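You operate a simulated robot arm through the tools that you are given. There is no shell and no other tool.

You are at the controls of a simulated two-armed robot. One attempt, no reset.

Task
Hold the white floor light on the top of the prep bench steady with one hand and press the button of the white floor light to switch it on with the other.

It is judged by the outcome, as a careful person would: the job done as asked, and still so three seconds after it is handed in. It fails if anything else is knocked over, pushed out of place, dropped, spilled or broken.

Robot
Two 7-joint arms with four-finger grippers on one trunk, on a base that moves. Base frame: it is fixed to the floor where the robot stands at the start and does not move with it; the origin is under the middle of the robot, x ahead of it, y to its left, z up. Lengths are in cm, angles in degrees, forces in N, time in s.
The left shoulder is at the start at [4, 18.1, 113], the right one opposite. With the tool pointing down near the work surface each hand reaches from about 24 to 82 cm from the robot's upright axis, wherever it stands, measured 20 degrees to its own side. Places, roughly: button of the white floor light [240, 180, 100]; white floor light [250, 175, 100]. Payload 3.67 kg a hand.
The tool frame of a hand sits at the grasp point between the pads (the TCP): z along the fingers, y along the line on which they close. The tips reach 2.8 cm beyond it. The gripper opens to 11.2 cm; its body begins 7.3 cm behind the TCP.
Orientation is that of the tool frame in the base frame, as a unit quaternion [x, y, z, w]. With the fingers straight down and closing along the base's y, the tool's x points along the base's -x, its y along +y and its z along -z.

Tools
- The arms move only by the tool move_arm. It takes "left_motion", "right_motion" or both (then of equal length, played together; a hand with none holds still); each is a list of rows, each a list of 3 entries, a list of its own where there are three numbers: the finger opening in cm, from 0 to 11.2, then the shift along the tool's x, y, z in cm, then the turn, a rotation vector about the tool's x, y, z in rad. In form: [[gripper, [tx, ty, tz], [rx, ry, rz]], ...]. A call has 1 to 20 rows; each row shifts and turns the commanded pose from where the row before left it, along the tool's axes as they then stand. Each row takes 0.2 s and may step no farther than 5 cm and 8.6 degrees from the row before; otherwise, or with a gripper value out of range, the whole call is refused. A pose out of reach is approached as far as the arm can. The call stops where the force on the tool passes 40 N (or 10 N more than at its start, if that is more) or the arm is blocked; 0.2 s more then pass. Each finger travels about 7.24 cm/s and halts on what it meets, pressing with about 26 N; the grip force reading is that of the motor and also rises with nothing between the fingers. The clock runs only during rows and for 0.2 s after the last one: add rows that do not move to give the fingers time. The reply holds the time, the measured pose of the TCP, the force on the tool along the base axes, the opening and the grip force, in the units named above and with some noise, with the torque about the TCP (base axes, N m) and any sound that the robot's microphone picked up.
- Cameras (640 x 400 px; columns grow to the right, rows downward): "scene" is now at [11.13, 1.35, 137.53]; the picture's right is [0.15, -0.99, 0.00], its down [-0.42, -0.06, -0.90] and it looks along [0.89, 0.13, -0.43] (base axes); focal length 286 px, centre (320, 200). "left" rides on the left gripper at [6, 1.8, -10.4] in its tool frame; the picture's right is [-0.29, 0.96, 0.00], its down [-0.80, -0.24, -0.55] and it looks along [-0.53, -0.16, 0.83] (tool axes); focal length 234 px, centre (320, 200). "right" rides on the right gripper at [6, -1.8, -10.4] in its tool frame; the picture's right is [0.29, 0.96, 0.00], its down [-0.80, 0.24, -0.55] and it looks along [-0.53, 0.16, 0.83] (tool axes); focal length 234 px, centre (320, 200). There is no depth. A picture from a camera that has moved, and an enlarged one, comes with that camera's place and axes in the base frame and with its lens.
- get_image(camera): a new picture of that camera. It takes no simulated time.
- lift_body(by): moves the trunk up (or, below 0, down) by that many cm; the arms and the scene camera ride with it, the base frame stays. It gives what a move gives, with no picture.
- roll_base(legs): drives the robot by 1 to 6 legs, each [ahead, left, turn to the left] in cm, cm and degrees, along the robot's own axes; the way and the turn of a leg run together, so that a leg with both is an arc; at most 150 cm and 180 degrees a leg. The arms and the cameras ride along, it lands a little off, and it stops where it bumps. It gives what a move gives.
- turn_head(pan, tilt): turns the head with the scene camera to pan (to the left, within 86 degrees either way) and tilt (down, from -29 to 69), counted from straight ahead of the robot. It gives what a move gives.
- enlarge(camera, box): a new picture of the part [left, top, right, bottom] of that camera's present view, enlarged. It takes no simulated time.
- sign_off(): hands the job in; it is judged then, once.

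Places have to be worked out from the pictures, the camera data and where the tool is seen. Open the grippers and draw the arms clear of the work before you hand the job in, unless the task says otherwise.

The tools are called after "Request:" by a JSON object that holds its "fn" and its "kwargs". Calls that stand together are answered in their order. move_arm: Moves the arms, as the interface text tells. Its arguments: {"type":"object","properties":{"left_motion":{"type":"array","items":{"type":"array"}},"right_motion":{"type":"array","items":{"type":"array"}}},"required":[]} The other tools are called the same way: lift_body (by) moves the trunk up or down; roll_base (legs) drives the base; turn_head (pan, tilt) turns the head that bears the scene camera; get_image (camera) takes a picture; enlarge (camera, box) takes an enlarged picture of a part of a camera's view; sign_off () hands the job in.

At the start:

```text
clock: 0.0
left_tcp_pos: [61.83, 31.64, 119.18]
left_tcp_rot: [-0.001, 1.0, 0.0, 0.0]
left_wrist_force: [0.2, -0.9, -0.1]
left_ft_torque: [-0.01, -0.01, -0.03]
left_grip_width: 11.22
left_finger_force: 0.0
right_tcp_pos: [51.41, -23.09, 116.66]
right_tcp_rot: [0.0, 1.0, 0.0, 0.0]
right_wrist_force: [-0.8, -0.8, -0.2]
right_ft_torque: [0.03, -0.01, 0.0]
right_grip_width: 11.17
right_finger_force: 0.1
trunk travel left (down, up): [-25.0, 26.4]
robot x, y, heading: [-0.16, 0.18, -0.1]
head pan, tilt (commanded): [8.4, 25.4]
```

scene: 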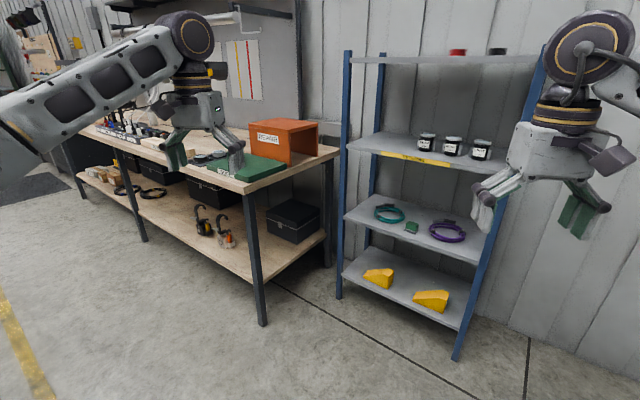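
right: 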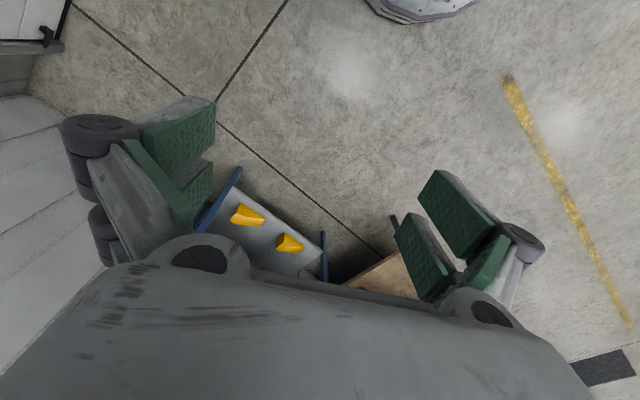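
left: 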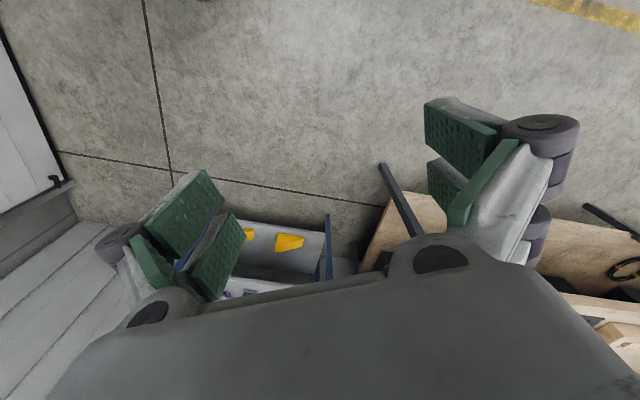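

The scene picture shows a long bench ahead-left and a shelf ahead. The light should be about 250 ahead and 175 left, so I pan the head towards it.

Request:
{"fn": "turn_head", "kwargs": {"pan": 36, "tilt": 12}}

```text
clock: 0.9
left_tcp_pos: [61.87, 31.51, 119.22]
left_tcp_rot: [-0.001, 1.0, 0.0, 0.0]
left_wrist_force: [-0.2, -0.9, -0.6]
left_ft_torque: [0.02, -0.03, 0.01]
left_grip_width: 11.22
left_finger_force: 0.1
right_tcp_pos: [51.36, -23.18, 116.6]
right_tcp_rot: [0.0, 1.0, 0.0, 0.0]
right_wrist_force: [0.0, -0.6, -0.6]
right_ft_torque: [0.0, 0.01, -0.03]
right_grip_width: 11.2
right_finger_force: 0.2
trunk travel left (down, up): [-25.0, 26.4]
robot x, y, heading: [0.48, -0.06, -0.0]
head pan, tilt (commanded): [36.0, 12.0]
```

The head has turned; I take a picture to see the bench and where the light stands.

Request:
{"fn": "get_image", "kwargs": {"camera": "scene"}}

```text
taken
camera scene: at [9.57, 5.48, 139.69], right [0.59, -0.81, 0.0], down [-0.17, -0.12, -0.98], along [0.79, 0.57, -0.21], focal length 286 px, centre (320, 200)
```

scene: 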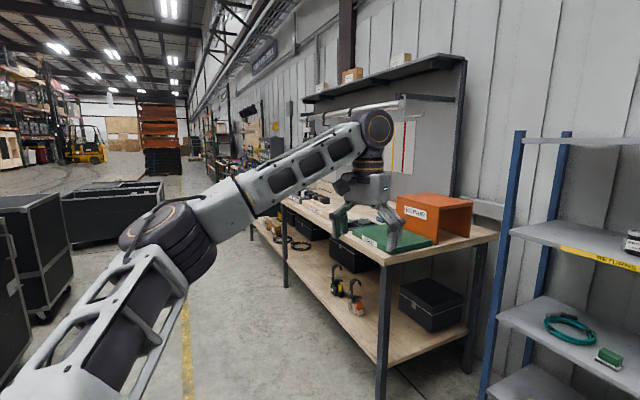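

The left arm hides the spot, but the bench edge seems to run along about [0.55, 0.84], so its front normal points at heading about -33. I turn the robot square to the bench in place (clear floor all around) and then look along the bench.

Request:
{"fn": "roll_base", "kwargs": {"legs": [[0, 0, -33]]}}

Request:
{"fn": "turn_head", "kwargs": {"pan": 70, "tilt": 15}}

Request:
{"fn": "get_image", "kwargs": {"camera": "scene"}}

```text
clock: 3.0
left_tcp_pos: [69.14, -6.63, 119.26]
left_tcp_rot: [0.279, 0.96, 0.001, 0.001]
left_wrist_force: [0.2, -0.6, 0.2]
left_ft_torque: [0.0, 0.04, 0.01]
left_grip_width: 11.21
left_finger_force: 0.0
right_tcp_pos: [30.87, -47.03, 116.53]
right_tcp_rot: [0.279, 0.96, 0.0, 0.001]
right_wrist_force: [0.7, -0.7, -0.4]
right_ft_torque: [0.02, -0.01, 0.01]
right_grip_width: 11.19
right_finger_force: 0.1
trunk travel left (down, up): [-25.0, 26.4]
robot x, y, heading: [0.06, -0.21, -32.5]
head pan, tilt (commanded): [36.0, 12.0]
```

```text
clock: 4.0
left_tcp_pos: [69.08, -6.6, 119.29]
left_tcp_rot: [0.28, 0.96, 0.0, 0.0]
left_wrist_force: [0.3, -0.2, 0.1]
left_ft_torque: [0.01, 0.05, 0.01]
left_grip_width: 11.2
left_finger_force: 0.0
right_tcp_pos: [30.83, -47.09, 116.74]
right_tcp_rot: [0.279, 0.96, 0.0, 0.0]
right_wrist_force: [-0.2, 0.0, 0.0]
right_ft_torque: [0.0, 0.02, 0.01]
right_grip_width: 11.19
right_finger_force: 0.1
trunk travel left (down, up): [-25.0, 26.4]
robot x, y, heading: [-0.01, -0.07, -32.4]
head pan, tilt (commanded): [70.0, 15.0]
```

```text
taken
camera scene: at [9.12, 4.59, 139.21], right [0.61, -0.79, 0.0], down [-0.21, -0.16, -0.97], along [0.77, 0.59, -0.26], focal length 286 px, centre (320, 200)
```

scene: 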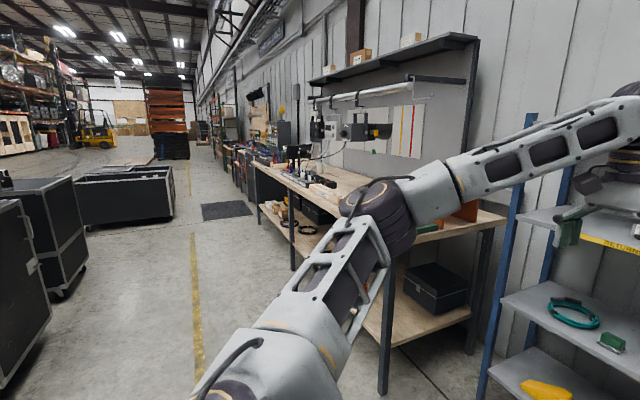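

I enlarge the part of the picture around the predicted place of the light, near column 330, row 160.

Request:
{"fn": "enlarge", "kwargs": {"camera": "scene", "box": [230, 80, 430, 205]}}

```text
3.20 times, centred on (330, 142) of scene
camera zoom: at [9.12, 4.59, 139.21], right [0.61, -0.79, 0.0], down [-0.21, -0.16, -0.97], along [0.77, 0.59, -0.26], focal length 916 px, centre (288, 384)
```

zoom: 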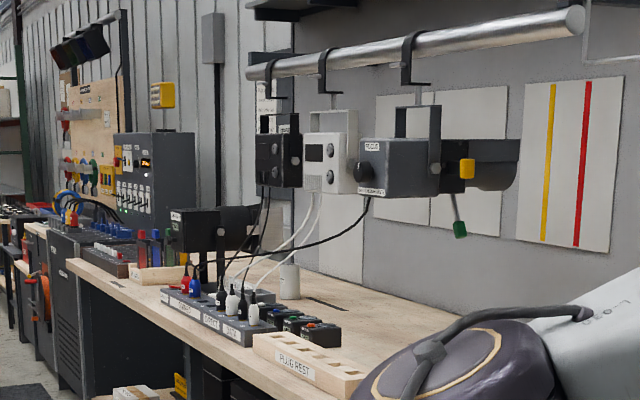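

The bench holds plugs, a plug rest, a white cylinder and hanging lamps; the target lies near the white item at about 280 cm along the bench. I strafe left parallel to the bench front by 140 cm, keeping some 78 cm off it, and look again.

Request:
{"fn": "roll_base", "kwargs": {"legs": [[0, 140, 0]]}}

Request:
{"fn": "turn_head", "kwargs": {"pan": 55, "tilt": 15}}

Request:
{"fn": "get_image", "kwargs": {"camera": "scene"}}

```text
clock: 11.2
left_tcp_pos: [145.23, 108.63, 119.26]
left_tcp_rot: [0.29, 0.957, 0.0, -0.001]
left_wrist_force: [-0.3, -0.4, -0.8]
left_ft_torque: [0.01, 0.03, 0.01]
left_grip_width: 11.19
left_finger_force: 0.0
right_tcp_pos: [106.15, 69.09, 116.64]
right_tcp_rot: [0.291, 0.957, 0.001, 0.0]
right_wrist_force: [-0.5, -1.7, -0.2]
right_ft_torque: [-0.01, -0.01, 0.0]
right_grip_width: 11.16
right_finger_force: 0.2
trunk travel left (down, up): [-25.0, 26.4]
robot x, y, heading: [76.77, 117.11, -34.0]
head pan, tilt (commanded): [70.0, 15.0]
```

```text
clock: 12.0
left_tcp_pos: [145.24, 108.63, 119.19]
left_tcp_rot: [0.289, 0.957, 0.0, 0.0]
left_wrist_force: [-0.6, -0.5, 0.3]
left_ft_torque: [0.02, -0.01, 0.0]
left_grip_width: 11.21
left_finger_force: 0.0
right_tcp_pos: [106.11, 69.06, 116.66]
right_tcp_rot: [0.291, 0.957, 0.0, -0.001]
right_wrist_force: [0.1, -1.0, 0.2]
right_ft_torque: [0.01, -0.02, 0.0]
right_grip_width: 11.2
right_finger_force: 0.1
trunk travel left (down, up): [-25.0, 26.4]
robot x, y, heading: [76.4, 116.91, -33.8]
head pan, tilt (commanded): [55.0, 15.0]
```

```text
taken
camera scene: at [86.67, 119.03, 139.21], right [0.36, -0.93, 0.0], down [-0.24, -0.09, -0.97], along [0.9, 0.35, -0.26], focal length 286 px, centre (320, 200)
```

scene: 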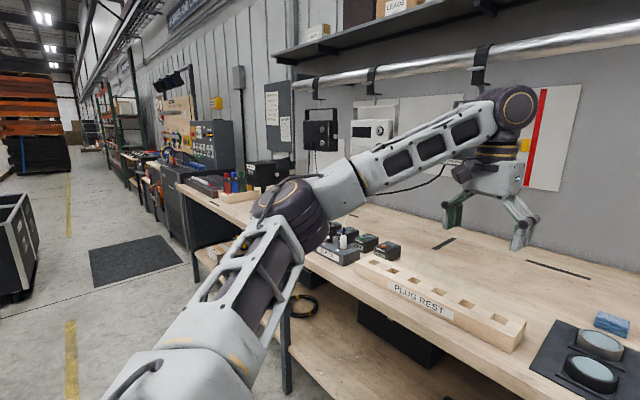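

The left forearm again crosses the predicted place (331, 190). I enlarge that part to see what shows around the arm.

Request:
{"fn": "enlarge", "kwargs": {"camera": "scene", "box": [230, 90, 430, 280]}}

```text
2.11 times, centred on (330, 185) of scene
camera zoom: at [86.67, 119.03, 139.21], right [0.36, -0.93, 0.0], down [-0.24, -0.09, -0.97], along [0.9, 0.35, -0.26], focal length 603 px, centre (299, 232)
```

zoom: 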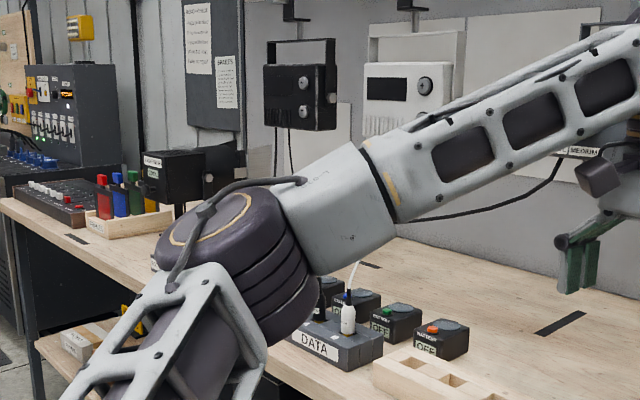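

The forearm still hides the light's spot. I strafe on another 110 cm along the bench (the floor ahead is clear) so that the light comes in front, between the hands.

Request:
{"fn": "roll_base", "kwargs": {"legs": [[0, 110, 0]]}}

Request:
{"fn": "turn_head", "kwargs": {"pan": 15, "tilt": 20}}

Request:
{"fn": "get_image", "kwargs": {"camera": "scene"}}

```text
clock: 17.8
left_tcp_pos: [206.86, 199.18, 119.23]
left_tcp_rot: [0.295, 0.956, 0.0, 0.0]
left_wrist_force: [0.1, 0.2, -1.4]
left_ft_torque: [0.01, 0.0, -0.01]
left_grip_width: 11.21
left_finger_force: 0.0
right_tcp_pos: [167.32, 159.73, 116.59]
right_tcp_rot: [0.295, 0.955, 0.0, 0.0]
right_wrist_force: [-0.2, -0.5, 0.4]
right_ft_torque: [0.02, 0.01, -0.02]
right_grip_width: 11.2
right_finger_force: 0.1
trunk travel left (down, up): [-25.0, 26.4]
robot x, y, heading: [138.13, 207.74, -34.2]
head pan, tilt (commanded): [55.0, 15.0]
```

```text
clock: 18.8
left_tcp_pos: [206.84, 199.03, 119.16]
left_tcp_rot: [0.295, 0.956, 0.0, 0.0]
left_wrist_force: [-0.1, 0.1, 0.8]
left_ft_torque: [-0.01, 0.01, 0.02]
left_grip_width: 11.2
left_finger_force: 0.0
right_tcp_pos: [167.28, 159.75, 116.65]
right_tcp_rot: [0.295, 0.955, 0.0, -0.001]
right_wrist_force: [-0.7, -0.3, -0.9]
right_ft_torque: [-0.01, -0.01, -0.04]
right_grip_width: 11.22
right_finger_force: 0.1
trunk travel left (down, up): [-25.0, 26.4]
robot x, y, heading: [137.82, 207.69, -34.5]
head pan, tilt (commanded): [15.0, 20.0]
```

```text
taken
camera scene: at [148.44, 203.68, 138.39], right [-0.33, -0.94, 0.0], down [-0.32, 0.11, -0.94], along [0.89, -0.31, -0.34], focal length 286 px, centre (320, 200)
```

scene: 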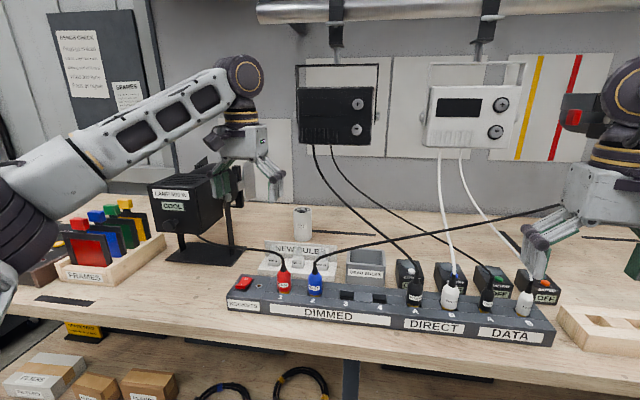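

Now the bench is in full view: a white upright cylinder at (303, 222) matches the predicted spot, with plug strip, boxes and a stand lamp near it. I enlarge that area for detail.

Request:
{"fn": "enlarge", "kwargs": {"camera": "scene", "box": [220, 180, 380, 300]}}

Request:
{"fn": "enlarge", "kwargs": {"camera": "scene", "box": [370, 60, 580, 340]}}

```text
3.33 times, centred on (300, 240) of scene
camera zoom: at [148.44, 203.68, 138.39], right [-0.33, -0.94, 0.0], down [-0.32, 0.11, -0.94], along [0.89, -0.31, -0.34], focal length 954 px, centre (387, 67)
```

zoom: 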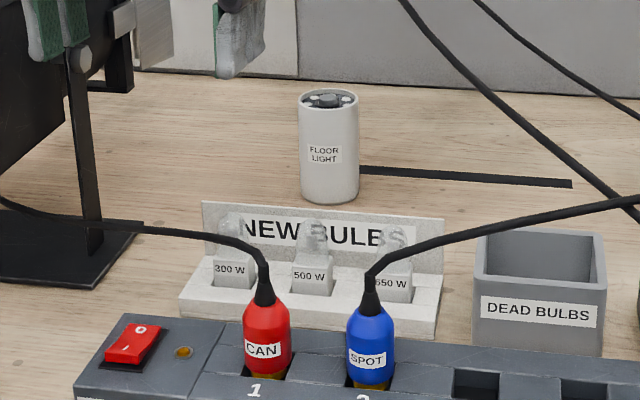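

```text
1.43 times, centred on (475, 200) of scene
camera zoom: at [148.44, 203.68, 138.39], right [-0.33, -0.94, 0.0], down [-0.32, 0.11, -0.94], along [0.89, -0.31, -0.34], focal length 409 px, centre (99, 200)
```

zoom: 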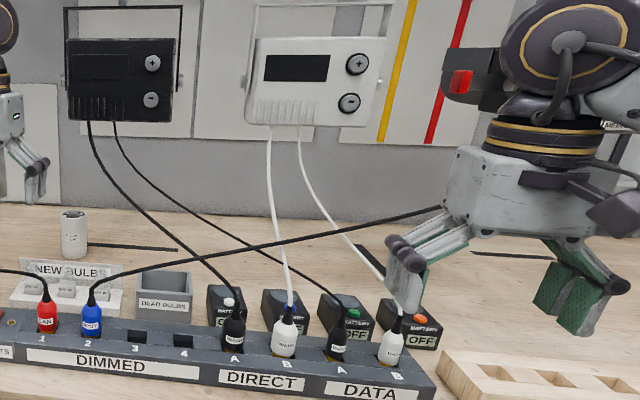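

The target is the white cylinder labelled FLOOR LIGHT, about 6.5 cm wide and 11 cm tall, near [240, 178] with its top at z≈100. A black lamp hangs just to its right at z>125, and a bulb tray stands in front of it. I look down now to see how close the base can go to the bench.

Request:
{"fn": "turn_head", "kwargs": {"pan": 0, "tilt": 65}}

Request:
{"fn": "get_image", "kwargs": {"camera": "scene"}}

Request:
{"fn": "get_image", "kwargs": {"camera": "left"}}

Request:
{"fn": "get_image", "kwargs": {"camera": "right"}}

```text
clock: 20.0
left_tcp_pos: [206.84, 199.04, 119.11]
left_tcp_rot: [0.295, 0.956, 0.001, 0.0]
left_wrist_force: [0.1, 0.4, 0.1]
left_ft_torque: [0.01, 0.01, -0.02]
left_grip_width: 11.2
left_finger_force: 0.1
right_tcp_pos: [167.28, 159.86, 116.63]
right_tcp_rot: [0.296, 0.955, 0.0, -0.001]
right_wrist_force: [0.1, -0.5, -0.2]
right_ft_torque: [-0.01, 0.04, -0.01]
right_grip_width: 11.22
right_finger_force: 0.0
trunk travel left (down, up): [-25.0, 26.4]
robot x, y, heading: [137.91, 208.06, -34.5]
head pan, tilt (commanded): [0.0, 65.0]
```

```text
taken
camera scene: at [144.66, 203.33, 132.03], right [-0.56, -0.83, 0.0], down [-0.75, 0.51, -0.42], along [0.35, -0.24, -0.91], focal length 286 px, centre (320, 200)
```

scene: 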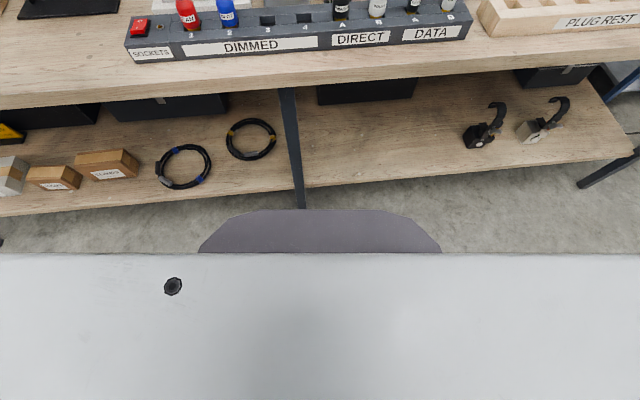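

```text
taken
camera left: at [202.91, 203.85, 129.66], right [0.78, 0.63, 0.0], down [0.52, -0.65, 0.55], along [0.35, -0.43, -0.83], focal length 234 px, centre (320, 200)
```

left: 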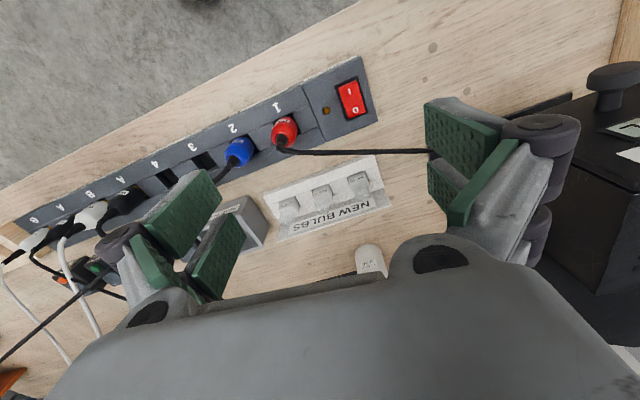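

```text
taken
camera right: at [161.19, 161.83, 127.16], right [0.3, 0.95, 0.0], down [0.79, -0.25, 0.55], along [0.53, -0.17, -0.83], focal length 234 px, centre (320, 200)
```

right: 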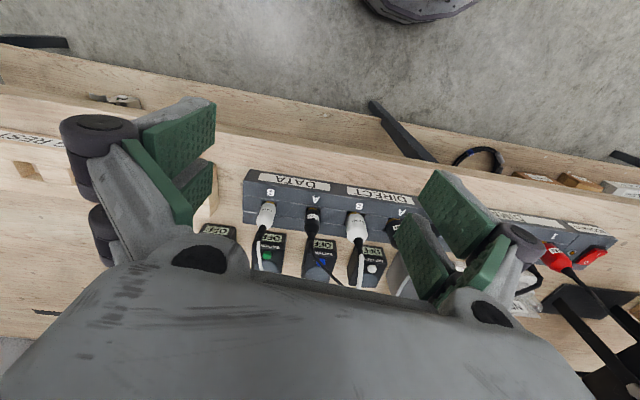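

The base front seems about 29 cm from the axis and the bench edge about 54 cm, so I have some 25 cm of room. I close the left gripper where it is, to see what its fingertips look like for pressing.

Request:
{"fn": "move_arm", "kwargs": {"left_motion": [[0, [0, 0, 0], [0, 0, 0]], [0, [0, 0, 0], [0, 0, 0]], [0, [0, 0, 0], [0, 0, 0]], [0, [0, 0, 0], [0, 0, 0]], [0, [0, 0, 0], [0, 0, 0]], [0, [0, 0, 0], [0, 0, 0]]]}}

Request:
{"fn": "turn_head", "kwargs": {"pan": 25, "tilt": 20}}

Request:
{"fn": "get_image", "kwargs": {"camera": "scene"}}

Request:
{"fn": "get_image", "kwargs": {"camera": "left"}}

```text
clock: 21.4
left_tcp_pos: [206.81, 199.02, 119.22]
left_tcp_rot: [0.295, 0.956, 0.0, 0.0]
left_wrist_force: [0.2, 0.8, -0.2]
left_ft_torque: [0.0, 0.0, 0.03]
left_grip_width: 0.0
left_finger_force: 26.1
right_tcp_pos: [167.28, 159.87, 116.59]
right_tcp_rot: [0.296, 0.955, -0.001, -0.001]
right_wrist_force: [0.6, -0.3, 0.8]
right_ft_torque: [0.01, 0.02, 0.02]
right_grip_width: 11.21
right_finger_force: 0.2
trunk travel left (down, up): [-25.0, 26.4]
robot x, y, heading: [138.17, 207.83, -34.3]
head pan, tilt (commanded): [0.0, 65.0]
```

```text
clock: 22.5
left_tcp_pos: [206.79, 199.06, 119.28]
left_tcp_rot: [0.295, 0.955, 0.0, -0.001]
left_wrist_force: [1.2, 0.3, -0.5]
left_ft_torque: [0.02, -0.01, 0.02]
left_grip_width: 0.0
left_finger_force: 26.1
right_tcp_pos: [167.15, 159.8, 116.55]
right_tcp_rot: [0.295, 0.955, -0.001, 0.0]
right_wrist_force: [-0.2, -0.4, -0.3]
right_ft_torque: [0.01, -0.02, 0.01]
right_grip_width: 11.22
right_finger_force: 0.0
trunk travel left (down, up): [-25.0, 26.4]
robot x, y, heading: [137.85, 207.71, -34.5]
head pan, tilt (commanded): [25.0, 20.0]
```

```text
taken
camera scene: at [148.83, 205.23, 138.38], right [-0.16, -0.99, 0.0], down [-0.34, 0.06, -0.94], along [0.93, -0.15, -0.34], focal length 286 px, centre (320, 200)
```

scene: 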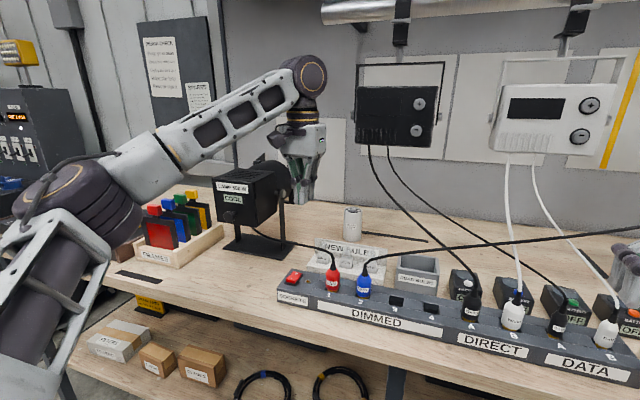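

```text
taken
camera left: at [202.91, 203.85, 129.66], right [0.78, 0.63, 0.0], down [0.52, -0.65, 0.55], along [0.35, -0.43, -0.83], focal length 234 px, centre (320, 200)
```

left: 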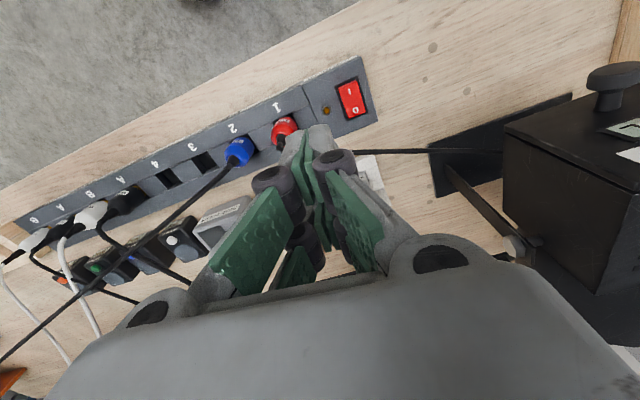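

I enlarge the closed left gripper in the scene view, and the light's top, for detail.

Request:
{"fn": "enlarge", "kwargs": {"camera": "scene", "box": [260, 50, 360, 215]}}

Request:
{"fn": "enlarge", "kwargs": {"camera": "scene", "box": [330, 195, 380, 250]}}

Request:
{"fn": "enlarge", "kwargs": {"camera": "left", "box": [200, 110, 420, 300]}}

```text
2.42 times, centred on (310, 132) of scene
camera zoom: at [148.83, 205.23, 138.38], right [-0.16, -0.99, 0.0], down [-0.34, 0.06, -0.94], along [0.93, -0.15, -0.34], focal length 694 px, centre (344, 364)
```

zoom: 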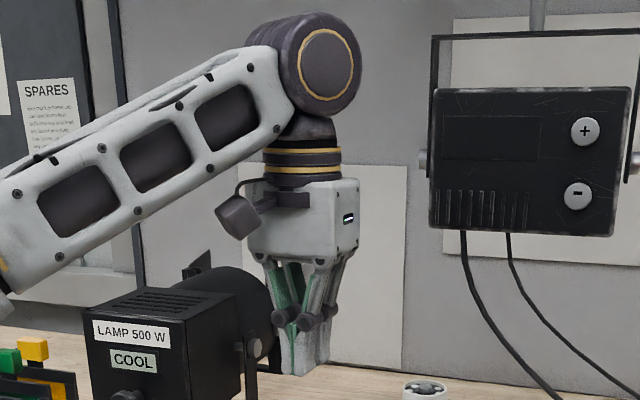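

```text
7.27 times, centred on (355, 222) of scene
camera zoom: at [148.83, 205.23, 138.38], right [-0.16, -0.99, 0.0], down [-0.34, 0.06, -0.94], along [0.93, -0.15, -0.34], focal length 2082 px, centre (66, 36)
```

zoom: 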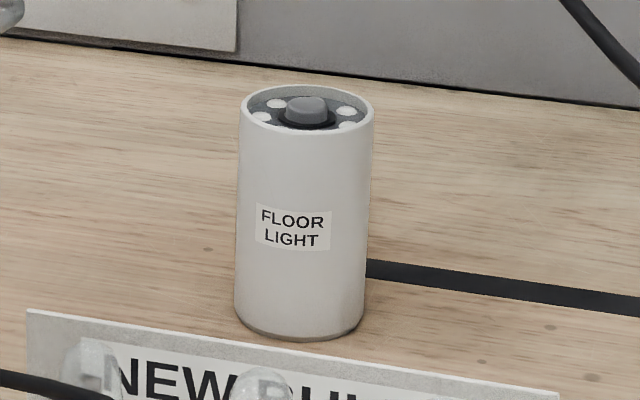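

```text
2.11 times, centred on (310, 205) of left
camera zoom: at [202.91, 203.85, 129.66], right [0.78, 0.63, 0.0], down [0.52, -0.65, 0.55], along [0.35, -0.43, -0.83], focal length 493 px, centre (341, 190)
```

zoom: 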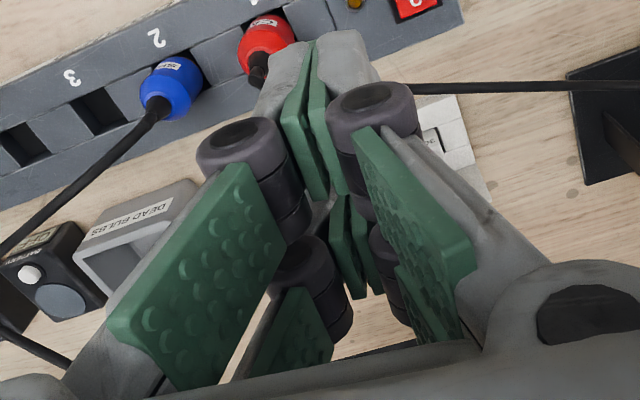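

The light's button is a raised grey dome in the middle of its top, so I plan to hold with the right hand from the front (under the hanging lamp) and press with the left from the upper left. First I raise the trunk so that hands and elbows ride above the stand lamp and cables.

Request:
{"fn": "lift_body", "kwargs": {"by": 20}}

Request:
{"fn": "move_arm", "kwargs": {"left_motion": [[0, [3, -3, 0], [0, 0, 0]], [0, [3, -3, 0], [0, 0, 0]], [0, [3, -3, 0], [0, 0, 0]], [0, [3, -3, 0], [0, 0, 0]]], "right_motion": [[11.2, [2, 2.5, 0], [0, 0, 0]], [11.2, [2, 2.5, 0], [0, 0, 0]], [11.2, [2, 2.5, 0], [0, 0, 0]], [11.2, [2, 2.5, 0], [0, 0, 0]]]}}

Request:
{"fn": "turn_head", "kwargs": {"pan": 25, "tilt": 28}}

Request:
{"fn": "get_image", "kwargs": {"camera": "scene"}}

```text
clock: 24.6
left_tcp_pos: [206.89, 198.92, 139.22]
left_tcp_rot: [0.294, 0.956, 0.0, 0.001]
left_wrist_force: [0.3, -0.3, 0.4]
left_ft_torque: [-0.04, -0.05, 0.0]
left_grip_width: 0.01
left_finger_force: 25.2
right_tcp_pos: [167.35, 159.79, 136.59]
right_tcp_rot: [0.296, 0.955, 0.0, 0.0]
right_wrist_force: [-0.5, 0.4, 0.0]
right_ft_torque: [-0.01, -0.03, 0.02]
right_grip_width: 11.19
right_finger_force: 0.0
trunk travel left (down, up): [-45.0, 6.4]
robot x, y, heading: [137.78, 207.71, -34.6]
head pan, tilt (commanded): [25.0, 20.0]
```

```text
clock: 25.6
left_tcp_pos: [189.98, 195.87, 139.17]
left_tcp_rot: [0.294, 0.956, 0.0, 0.0]
left_wrist_force: [-0.3, 0.0, -0.4]
left_ft_torque: [-0.04, -0.03, -0.01]
left_grip_width: 0.0
left_finger_force: 26.0
right_tcp_pos: [166.43, 172.76, 136.45]
right_tcp_rot: [0.296, 0.955, 0.0, 0.0]
right_wrist_force: [-1.1, -0.2, -0.6]
right_ft_torque: [0.0, -0.01, -0.01]
right_grip_width: 11.22
right_finger_force: 0.1
trunk travel left (down, up): [-45.0, 6.4]
robot x, y, heading: [138.16, 207.84, -34.5]
head pan, tilt (commanded): [25.0, 20.0]
```

```text
clock: 26.3
left_tcp_pos: [190.04, 195.84, 139.35]
left_tcp_rot: [0.295, 0.956, 0.0, 0.0]
left_wrist_force: [0.3, 0.5, -0.2]
left_ft_torque: [-0.02, -0.02, 0.02]
left_grip_width: 0.01
left_finger_force: 26.5
right_tcp_pos: [166.58, 172.69, 136.26]
right_tcp_rot: [0.296, 0.955, 0.0, 0.0]
right_wrist_force: [0.4, -1.1, 0.2]
right_ft_torque: [0.01, 0.01, -0.01]
right_grip_width: 11.17
right_finger_force: 0.1
trunk travel left (down, up): [-45.0, 6.4]
robot x, y, heading: [138.01, 207.28, -34.6]
head pan, tilt (commanded): [25.0, 28.0]
```

```text
taken
camera scene: at [148.63, 205.3, 157.12], right [-0.16, -0.99, 0.0], down [-0.46, 0.08, -0.88], along [0.87, -0.14, -0.47], focal length 286 px, centre (320, 200)
```

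scene: 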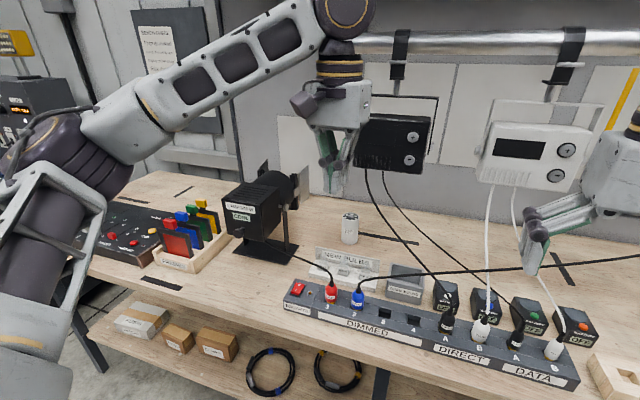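

This higher view is good. I enlarge the light and its neighbours here to triangulate against the earlier, lower view.

Request:
{"fn": "enlarge", "kwargs": {"camera": "scene", "box": [320, 190, 400, 260]}}

Request:
{"fn": "enlarge", "kwargs": {"camera": "scene", "box": [200, 100, 460, 300]}}

```text
5.71 times, centred on (360, 225) of scene
camera zoom: at [148.63, 205.3, 157.12], right [-0.16, -0.99, 0.0], down [-0.46, 0.08, -0.88], along [0.87, -0.14, -0.47], focal length 1636 px, centre (91, 57)
```

zoom: 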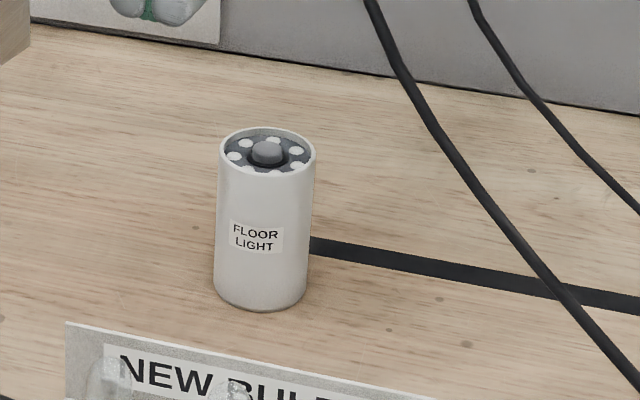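

```text
2.00 times, centred on (330, 200) of scene
camera zoom: at [148.63, 205.3, 157.12], right [-0.16, -0.99, 0.0], down [-0.46, 0.08, -0.88], along [0.87, -0.14, -0.47], focal length 573 px, centre (300, 200)
```

zoom: 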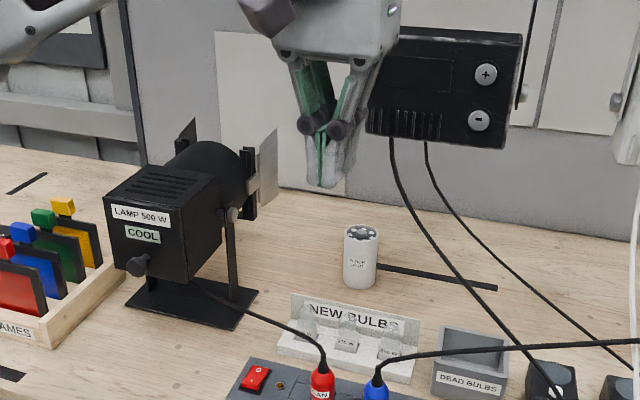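

Triangulating gives the light near [238, 179], bottom z≈90, top z≈101; the bench front faces heading about -25 with its edge at N≈95 (N measured along that heading). I turn 9 degrees left, shift left 24 cm, and go 14 cm ahead, keeping the hands high and short of the hanging lamps.

Request:
{"fn": "roll_base", "kwargs": {"legs": [[0, 0, 9.3], [0, 24, 0], [14, 0, 0]]}}

Request:
{"fn": "turn_head", "kwargs": {"pan": 0, "tilt": 35}}

Request:
{"fn": "get_image", "kwargs": {"camera": "scene"}}

Request:
{"fn": "get_image", "kwargs": {"camera": "left"}}

Request:
{"fn": "get_image", "kwargs": {"camera": "right"}}

```text
clock: 29.8
left_tcp_pos: [214.08, 220.6, 139.38]
left_tcp_rot: [0.217, 0.976, 0.0, 0.001]
left_wrist_force: [-0.4, -0.2, 0.2]
left_ft_torque: [-0.02, -0.04, 0.02]
left_grip_width: 0.03
left_finger_force: 25.7
right_tcp_pos: [194.77, 193.86, 136.44]
right_tcp_rot: [0.219, 0.976, -0.001, 0.001]
right_wrist_force: [0.1, -0.1, -0.5]
right_ft_torque: [-0.04, -0.02, -0.01]
right_grip_width: 11.24
right_finger_force: 0.0
trunk travel left (down, up): [-45.0, 6.4]
robot x, y, heading: [161.03, 223.73, -25.1]
head pan, tilt (commanded): [25.0, 28.0]
```

```text
clock: 30.7
left_tcp_pos: [214.31, 220.35, 139.24]
left_tcp_rot: [0.217, 0.976, 0.0, 0.0]
left_wrist_force: [0.6, 0.3, 0.7]
left_ft_torque: [-0.01, 0.0, -0.02]
left_grip_width: 0.0
left_finger_force: 26.2
right_tcp_pos: [194.92, 193.72, 136.38]
right_tcp_rot: [0.218, 0.976, 0.0, 0.0]
right_wrist_force: [0.0, 0.3, -0.3]
right_ft_torque: [0.01, 0.0, 0.03]
right_grip_width: 11.19
right_finger_force: 0.0
trunk travel left (down, up): [-45.0, 6.4]
robot x, y, heading: [161.13, 223.93, -25.1]
head pan, tilt (commanded): [0.0, 35.0]
```

```text
taken
camera scene: at [170.92, 219.38, 156.01], right [-0.43, -0.91, 0.0], down [-0.52, 0.24, -0.82], along [0.74, -0.35, -0.57], focal length 286 px, centre (320, 200)
```

scene: 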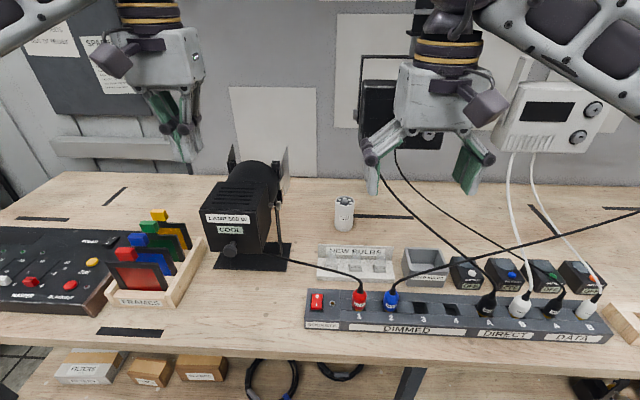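

```text
taken
camera left: at [209.77, 224.48, 149.71], right [0.67, 0.74, 0.0], down [0.62, -0.56, 0.55], along [0.41, -0.37, -0.83], focal length 234 px, centre (320, 200)
```

left: 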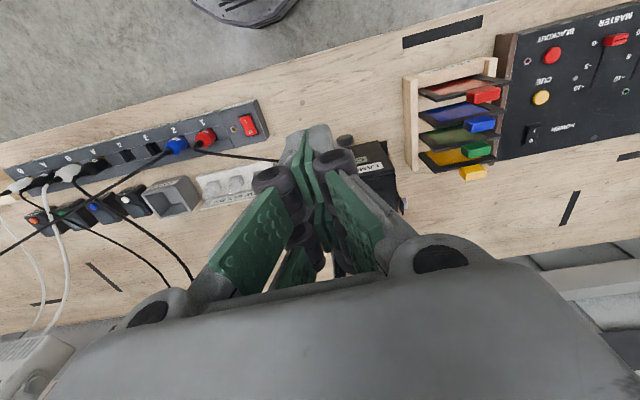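

```text
taken
camera right: at [188.62, 194.82, 146.87], right [0.15, 0.99, 0.0], down [0.82, -0.12, 0.55], along [0.55, -0.08, -0.83], focal length 234 px, centre (320, 200)
```

right: 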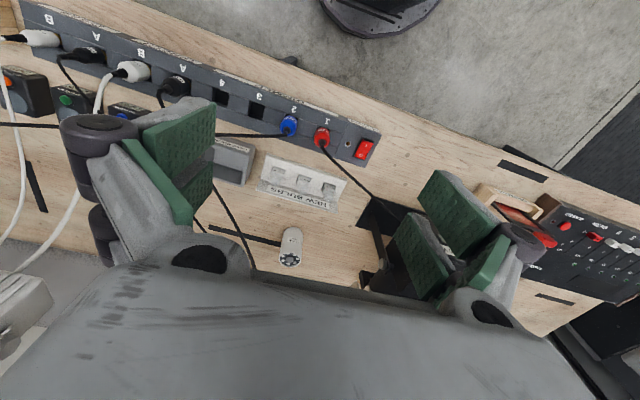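

The light is now 88 cm ahead and 8 cm right of the robot's axis; bench edge is about 42-45 cm ahead and the base front at about 28. I raise the trunk the rest, then roll 10 cm ahead and 7 cm right so both arms can pass between the hanging lamp's cables and the stand lamp.

Request:
{"fn": "lift_body", "kwargs": {"by": 6}}

Request:
{"fn": "roll_base", "kwargs": {"legs": [[0, -7, 0], [10, 0, 0]]}}

Request:
{"fn": "turn_head", "kwargs": {"pan": 0, "tilt": 40}}

Request:
{"fn": "get_image", "kwargs": {"camera": "scene"}}

Request:
{"fn": "get_image", "kwargs": {"camera": "right"}}

Request:
{"fn": "get_image", "kwargs": {"camera": "left"}}

```text
clock: 31.7
left_tcp_pos: [214.36, 220.32, 145.22]
left_tcp_rot: [0.217, 0.976, 0.0, 0.0]
left_wrist_force: [0.8, 0.7, 0.2]
left_ft_torque: [0.0, 0.01, 0.03]
left_grip_width: 0.01
left_finger_force: 26.1
right_tcp_pos: [194.89, 193.92, 142.28]
right_tcp_rot: [0.218, 0.976, 0.0, -0.001]
right_wrist_force: [-0.7, 1.0, 0.9]
right_ft_torque: [0.0, -0.01, -0.02]
right_grip_width: 11.18
right_finger_force: 0.0
trunk travel left (down, up): [-51.0, 0.4]
robot x, y, heading: [161.41, 224.08, -25.2]
head pan, tilt (commanded): [0.0, 35.0]
```

```text
clock: 33.5
left_tcp_pos: [219.89, 210.16, 145.53]
left_tcp_rot: [0.218, 0.976, 0.001, 0.002]
left_wrist_force: [-1.2, 0.1, 0.0]
left_ft_torque: [-0.01, -0.05, 0.0]
left_grip_width: 0.01
left_finger_force: 26.1
right_tcp_pos: [200.43, 183.73, 142.48]
right_tcp_rot: [0.218, 0.976, 0.0, 0.003]
right_wrist_force: [-0.4, 0.2, -0.1]
right_ft_torque: [-0.03, -0.08, 0.0]
right_grip_width: 11.19
right_finger_force: 0.0
trunk travel left (down, up): [-51.0, 0.4]
robot x, y, heading: [166.79, 214.13, -25.3]
head pan, tilt (commanded): [0.0, 35.0]
```

```text
clock: 34.2
left_tcp_pos: [220.15, 210.09, 145.26]
left_tcp_rot: [0.217, 0.976, 0.0, 0.001]
left_wrist_force: [0.1, -0.6, 0.6]
left_ft_torque: [0.01, -0.02, 0.01]
left_grip_width: 0.0
left_finger_force: 26.0
right_tcp_pos: [200.62, 183.54, 142.37]
right_tcp_rot: [0.218, 0.976, 0.0, 0.001]
right_wrist_force: [-0.6, -0.6, -0.5]
right_ft_torque: [0.0, -0.04, -0.01]
right_grip_width: 11.18
right_finger_force: 0.0
trunk travel left (down, up): [-51.0, 0.4]
robot x, y, heading: [166.76, 213.87, -25.0]
head pan, tilt (commanded): [0.0, 40.0]
```

```text
taken
camera scene: at [176.34, 209.25, 161.19], right [-0.43, -0.91, 0.0], down [-0.58, 0.27, -0.77], along [0.69, -0.33, -0.64], focal length 286 px, centre (320, 200)
```

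scene: 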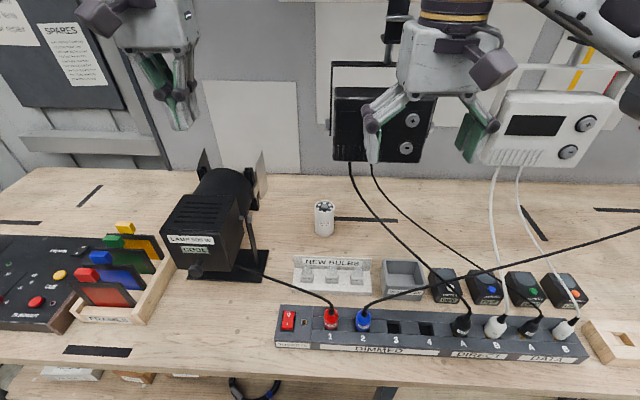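

```text
taken
camera right: at [194.31, 184.6, 152.89], right [0.15, 0.99, 0.0], down [0.82, -0.12, 0.56], along [0.55, -0.08, -0.83], focal length 234 px, centre (320, 200)
```

right: 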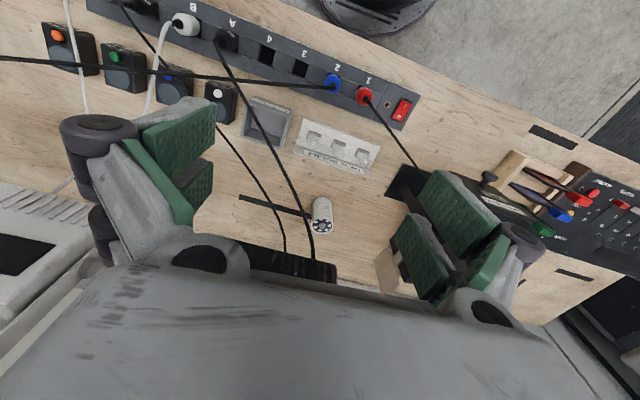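

```text
taken
camera left: at [215.44, 214.26, 155.77], right [0.67, 0.74, 0.0], down [0.62, -0.56, 0.56], along [0.41, -0.37, -0.83], focal length 234 px, centre (320, 200)
```

left: 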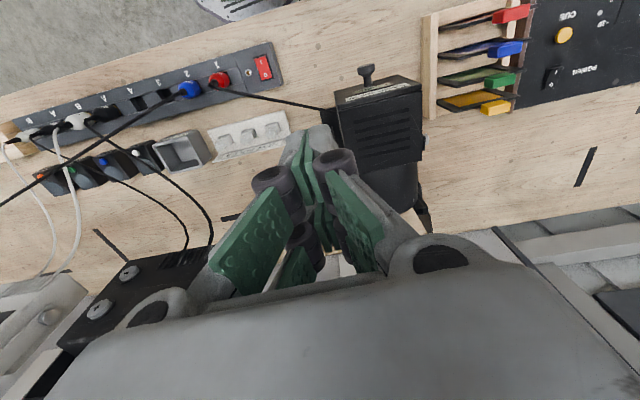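

All readings agree: the light is at about [237.4, 179], 79 cm ahead and 1.5 cm right; base still has about 9 cm to the bench, so I roll 4 cm closer. Then I pitch the open right hand forward about 52 degrees while lowering it to about z=120 in the free space before the hanging lamp.

Request:
{"fn": "roll_base", "kwargs": {"legs": [[4, 0, 0]]}}

Request:
{"fn": "move_arm", "kwargs": {"right_motion": [[11.2, [-0.93, 1.3, 3.2], [0, -0.13, 0]], [11.2, [-0.51, 1.3, 3.29], [0, -0.13, 0]], [11.2, [-0.08, 1.3, 3.33], [0, -0.13, 0]], [11.2, [0.36, 1.3, 3.31], [0, -0.13, 0]], [11.2, [0.78, 1.3, 3.24], [0, -0.13, 0]], [11.2, [1.2, 1.3, 3.11], [0, -0.13, 0]], [11.2, [1.59, 1.3, 2.93], [0, -0.13, 0]]]}}

Request:
{"fn": "get_image", "kwargs": {"camera": "scene"}}

Request:
{"fn": "get_image", "kwargs": {"camera": "right"}}

```text
clock: 35.0
left_tcp_pos: [222.82, 208.67, 145.78]
left_tcp_rot: [0.218, 0.976, 0.0, 0.005]
left_wrist_force: [-1.3, 0.8, 0.7]
left_ft_torque: [-0.02, -0.13, 0.03]
left_grip_width: 0.0
left_finger_force: 25.8
right_tcp_pos: [203.62, 182.26, 142.65]
right_tcp_rot: [0.217, 0.976, -0.001, 0.005]
right_wrist_force: [-1.4, 1.0, 0.3]
right_ft_torque: [-0.06, -0.11, 0.02]
right_grip_width: 11.19
right_finger_force: 0.1
trunk travel left (down, up): [-51.0, 0.4]
robot x, y, heading: [170.5, 212.17, -25.1]
head pan, tilt (commanded): [0.0, 40.0]
```

```text
clock: 36.6
left_tcp_pos: [224.0, 208.37, 145.24]
left_tcp_rot: [0.218, 0.976, 0.0, 0.001]
left_wrist_force: [-0.3, 0.0, 0.4]
left_ft_torque: [0.0, 0.01, 0.02]
left_grip_width: 0.03
left_finger_force: 26.7
right_tcp_pos: [214.37, 187.52, 119.82]
right_tcp_rot: [0.195, 0.876, -0.096, 0.43]
right_wrist_force: [0.6, -0.4, 0.0]
right_ft_torque: [-0.03, -0.01, 0.01]
right_grip_width: 11.17
right_finger_force: 0.0
trunk travel left (down, up): [-51.0, 0.4]
robot x, y, heading: [170.78, 212.03, -25.1]
head pan, tilt (commanded): [0.0, 40.0]
```

```text
taken
camera scene: at [180.31, 207.5, 161.16], right [-0.43, -0.91, 0.0], down [-0.58, 0.27, -0.77], along [0.69, -0.33, -0.64], focal length 286 px, centre (320, 200)
```

scene: 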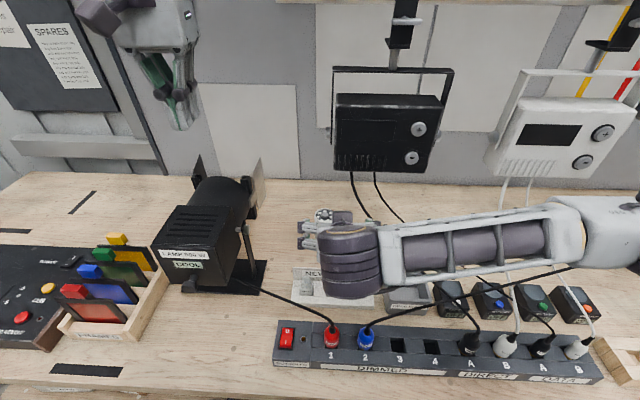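

```text
taken
camera right: at [202.76, 191.06, 121.45], right [0.25, 0.94, -0.23], down [0.15, 0.2, 0.97], along [0.96, -0.27, -0.09], focal length 234 px, centre (320, 200)
```

right: 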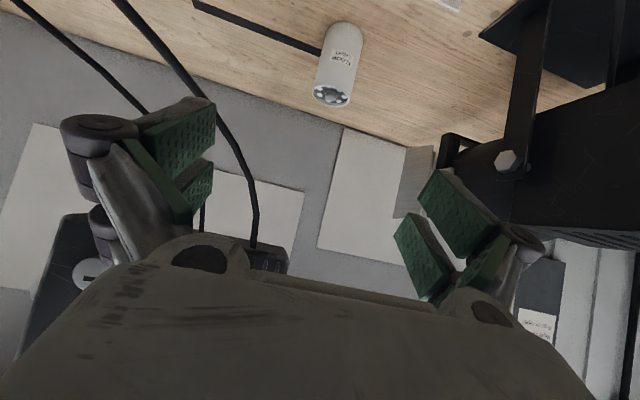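

The right hand is pitched 38 degrees below level at about 50 cm ahead, z=119.8, with the light straight in front of it (about 74 ahead, 1.5 right, robot frame). I move it along its pointing line under the hanging lamp to a spot 12 cm short of the light.

Request:
{"fn": "move_arm", "kwargs": {"right_motion": [[11.2, [0.75, 0.44, 4.26], [0, 0, 0]], [11.2, [0.75, 0.44, 4.26], [0, 0, 0]], [11.2, [0.75, 0.44, 4.26], [0, 0, 0]], [11.2, [0.75, 0.44, 4.26], [0, 0, 0]], [11.2, [0.75, 0.44, 4.26], [0, 0, 0]]]}}

Request:
{"fn": "get_image", "kwargs": {"camera": "scene"}}

Request:
{"fn": "get_image", "kwargs": {"camera": "right"}}

Request:
{"fn": "get_image", "kwargs": {"camera": "left"}}

```text
clock: 37.9
left_tcp_pos: [224.16, 208.45, 145.26]
left_tcp_rot: [0.217, 0.976, 0.0, -0.001]
left_wrist_force: [1.0, 0.7, 1.1]
left_ft_torque: [-0.01, 0.03, 0.0]
left_grip_width: 0.0
left_finger_force: 25.9
right_tcp_pos: [228.65, 183.01, 104.01]
right_tcp_rot: [0.195, 0.876, -0.096, 0.43]
right_wrist_force: [0.9, 0.1, 0.3]
right_ft_torque: [0.02, 0.02, 0.03]
right_grip_width: 11.18
right_finger_force: 0.0
trunk travel left (down, up): [-51.0, 0.4]
robot x, y, heading: [170.4, 211.81, -25.2]
head pan, tilt (commanded): [0.0, 40.0]
```

```text
taken
camera scene: at [180.32, 207.51, 161.16], right [-0.43, -0.9, 0.0], down [-0.58, 0.27, -0.77], along [0.69, -0.33, -0.64], focal length 286 px, centre (320, 200)
```

scene: 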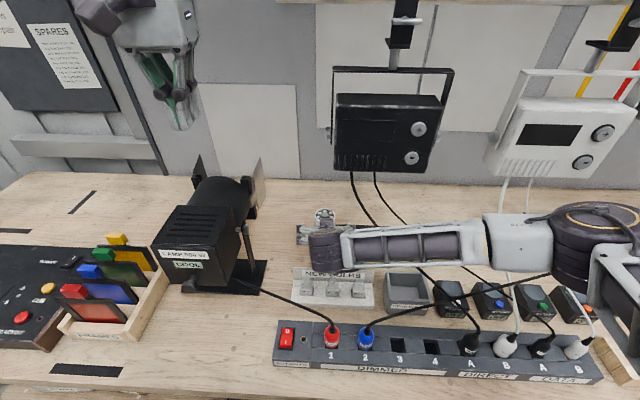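

```text
taken
camera right: at [216.91, 186.59, 105.75], right [0.25, 0.94, -0.23], down [0.15, 0.2, 0.97], along [0.96, -0.27, -0.09], focal length 234 px, centre (320, 200)
```

right: 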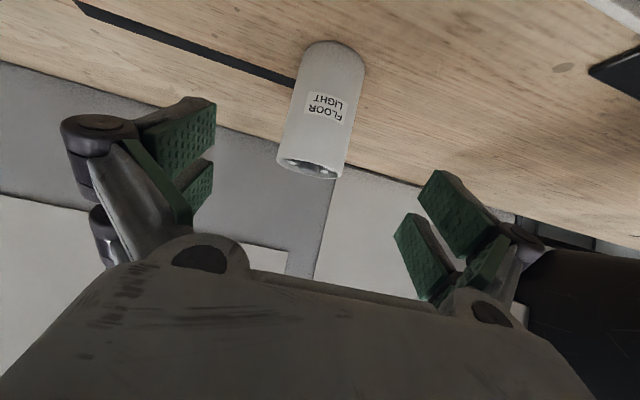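

```text
taken
camera left: at [219.39, 212.52, 155.66], right [0.67, 0.74, 0.0], down [0.62, -0.56, 0.55], along [0.41, -0.37, -0.83], focal length 234 px, centre (320, 200)
```

left: 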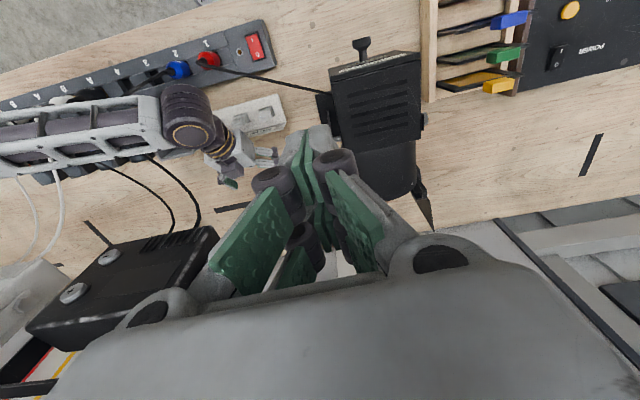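

The right hand is lined up: the light sits centred between the open fingers, 12 cm ahead along the pointing line. The forearm appears to clear the lamp cables by some 4 cm or more; I advance 6 cm and check again.

Request:
{"fn": "move_arm", "kwargs": {"right_motion": [[11.2, [0.05, 0, 2], [0, 0, 0]], [11.2, [0.05, 0, 2], [0, 0, 0]], [11.2, [0.05, 0, 2], [0, 0, 0]]]}}

Request:
{"fn": "get_image", "kwargs": {"camera": "right"}}

Request:
{"fn": "enlarge", "kwargs": {"camera": "scene", "box": [260, 130, 500, 330]}}

Request:
{"fn": "enlarge", "kwargs": {"camera": "left", "box": [60, 30, 300, 260]}}

```text
clock: 38.6
left_tcp_pos: [223.97, 208.37, 145.26]
left_tcp_rot: [0.218, 0.976, 0.0, 0.0]
left_wrist_force: [-0.8, 0.4, 1.1]
left_ft_torque: [0.04, 0.01, 0.0]
left_grip_width: 0.0
left_finger_force: 25.9
right_tcp_pos: [232.51, 181.1, 100.21]
right_tcp_rot: [0.195, 0.876, -0.096, 0.43]
right_wrist_force: [0.4, -0.7, -0.2]
right_ft_torque: [-0.01, 0.01, 0.01]
right_grip_width: 11.19
right_finger_force: 0.0
trunk travel left (down, up): [-51.0, 0.4]
robot x, y, heading: [170.39, 212.08, -25.4]
head pan, tilt (commanded): [0.0, 40.0]
```

```text
taken
camera right: at [220.81, 184.6, 102.0], right [0.25, 0.94, -0.23], down [0.15, 0.2, 0.97], along [0.96, -0.27, -0.09], focal length 234 px, centre (320, 200)
```

right: 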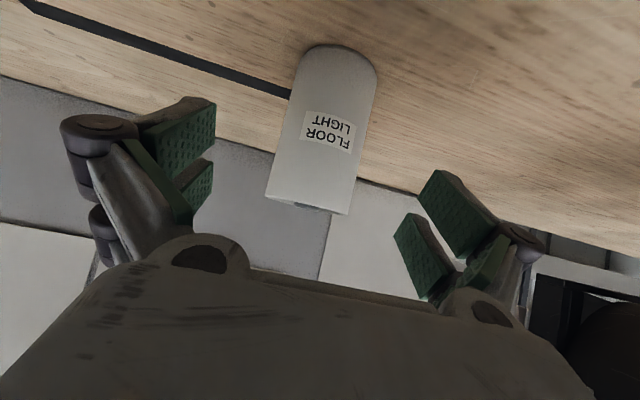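

```text
2.00 times, centred on (380, 230) of scene
camera zoom: at [180.1, 207.52, 161.17], right [-0.43, -0.91, 0.0], down [-0.58, 0.27, -0.77], along [0.69, -0.33, -0.64], focal length 573 px, centre (200, 140)
```

zoom: 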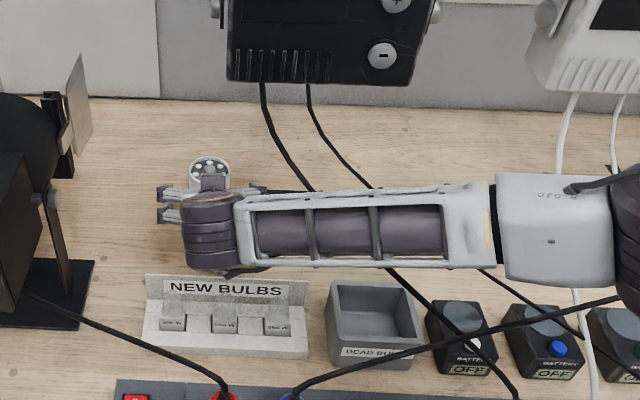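

```text
1.74 times, centred on (180, 145) of left
camera zoom: at [219.17, 212.53, 155.74], right [0.67, 0.74, 0.0], down [0.62, -0.56, 0.56], along [0.41, -0.37, -0.83], focal length 407 px, centre (564, 296)
```

zoom: 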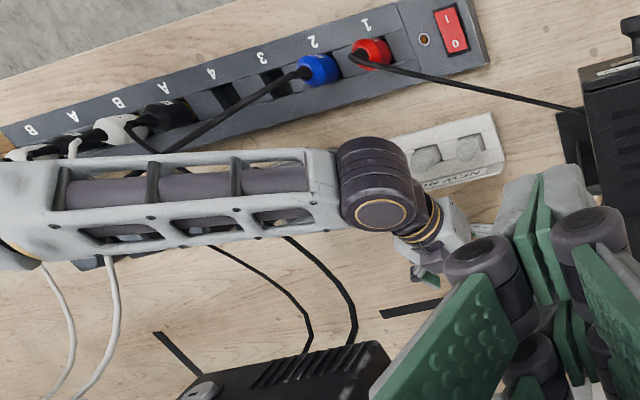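

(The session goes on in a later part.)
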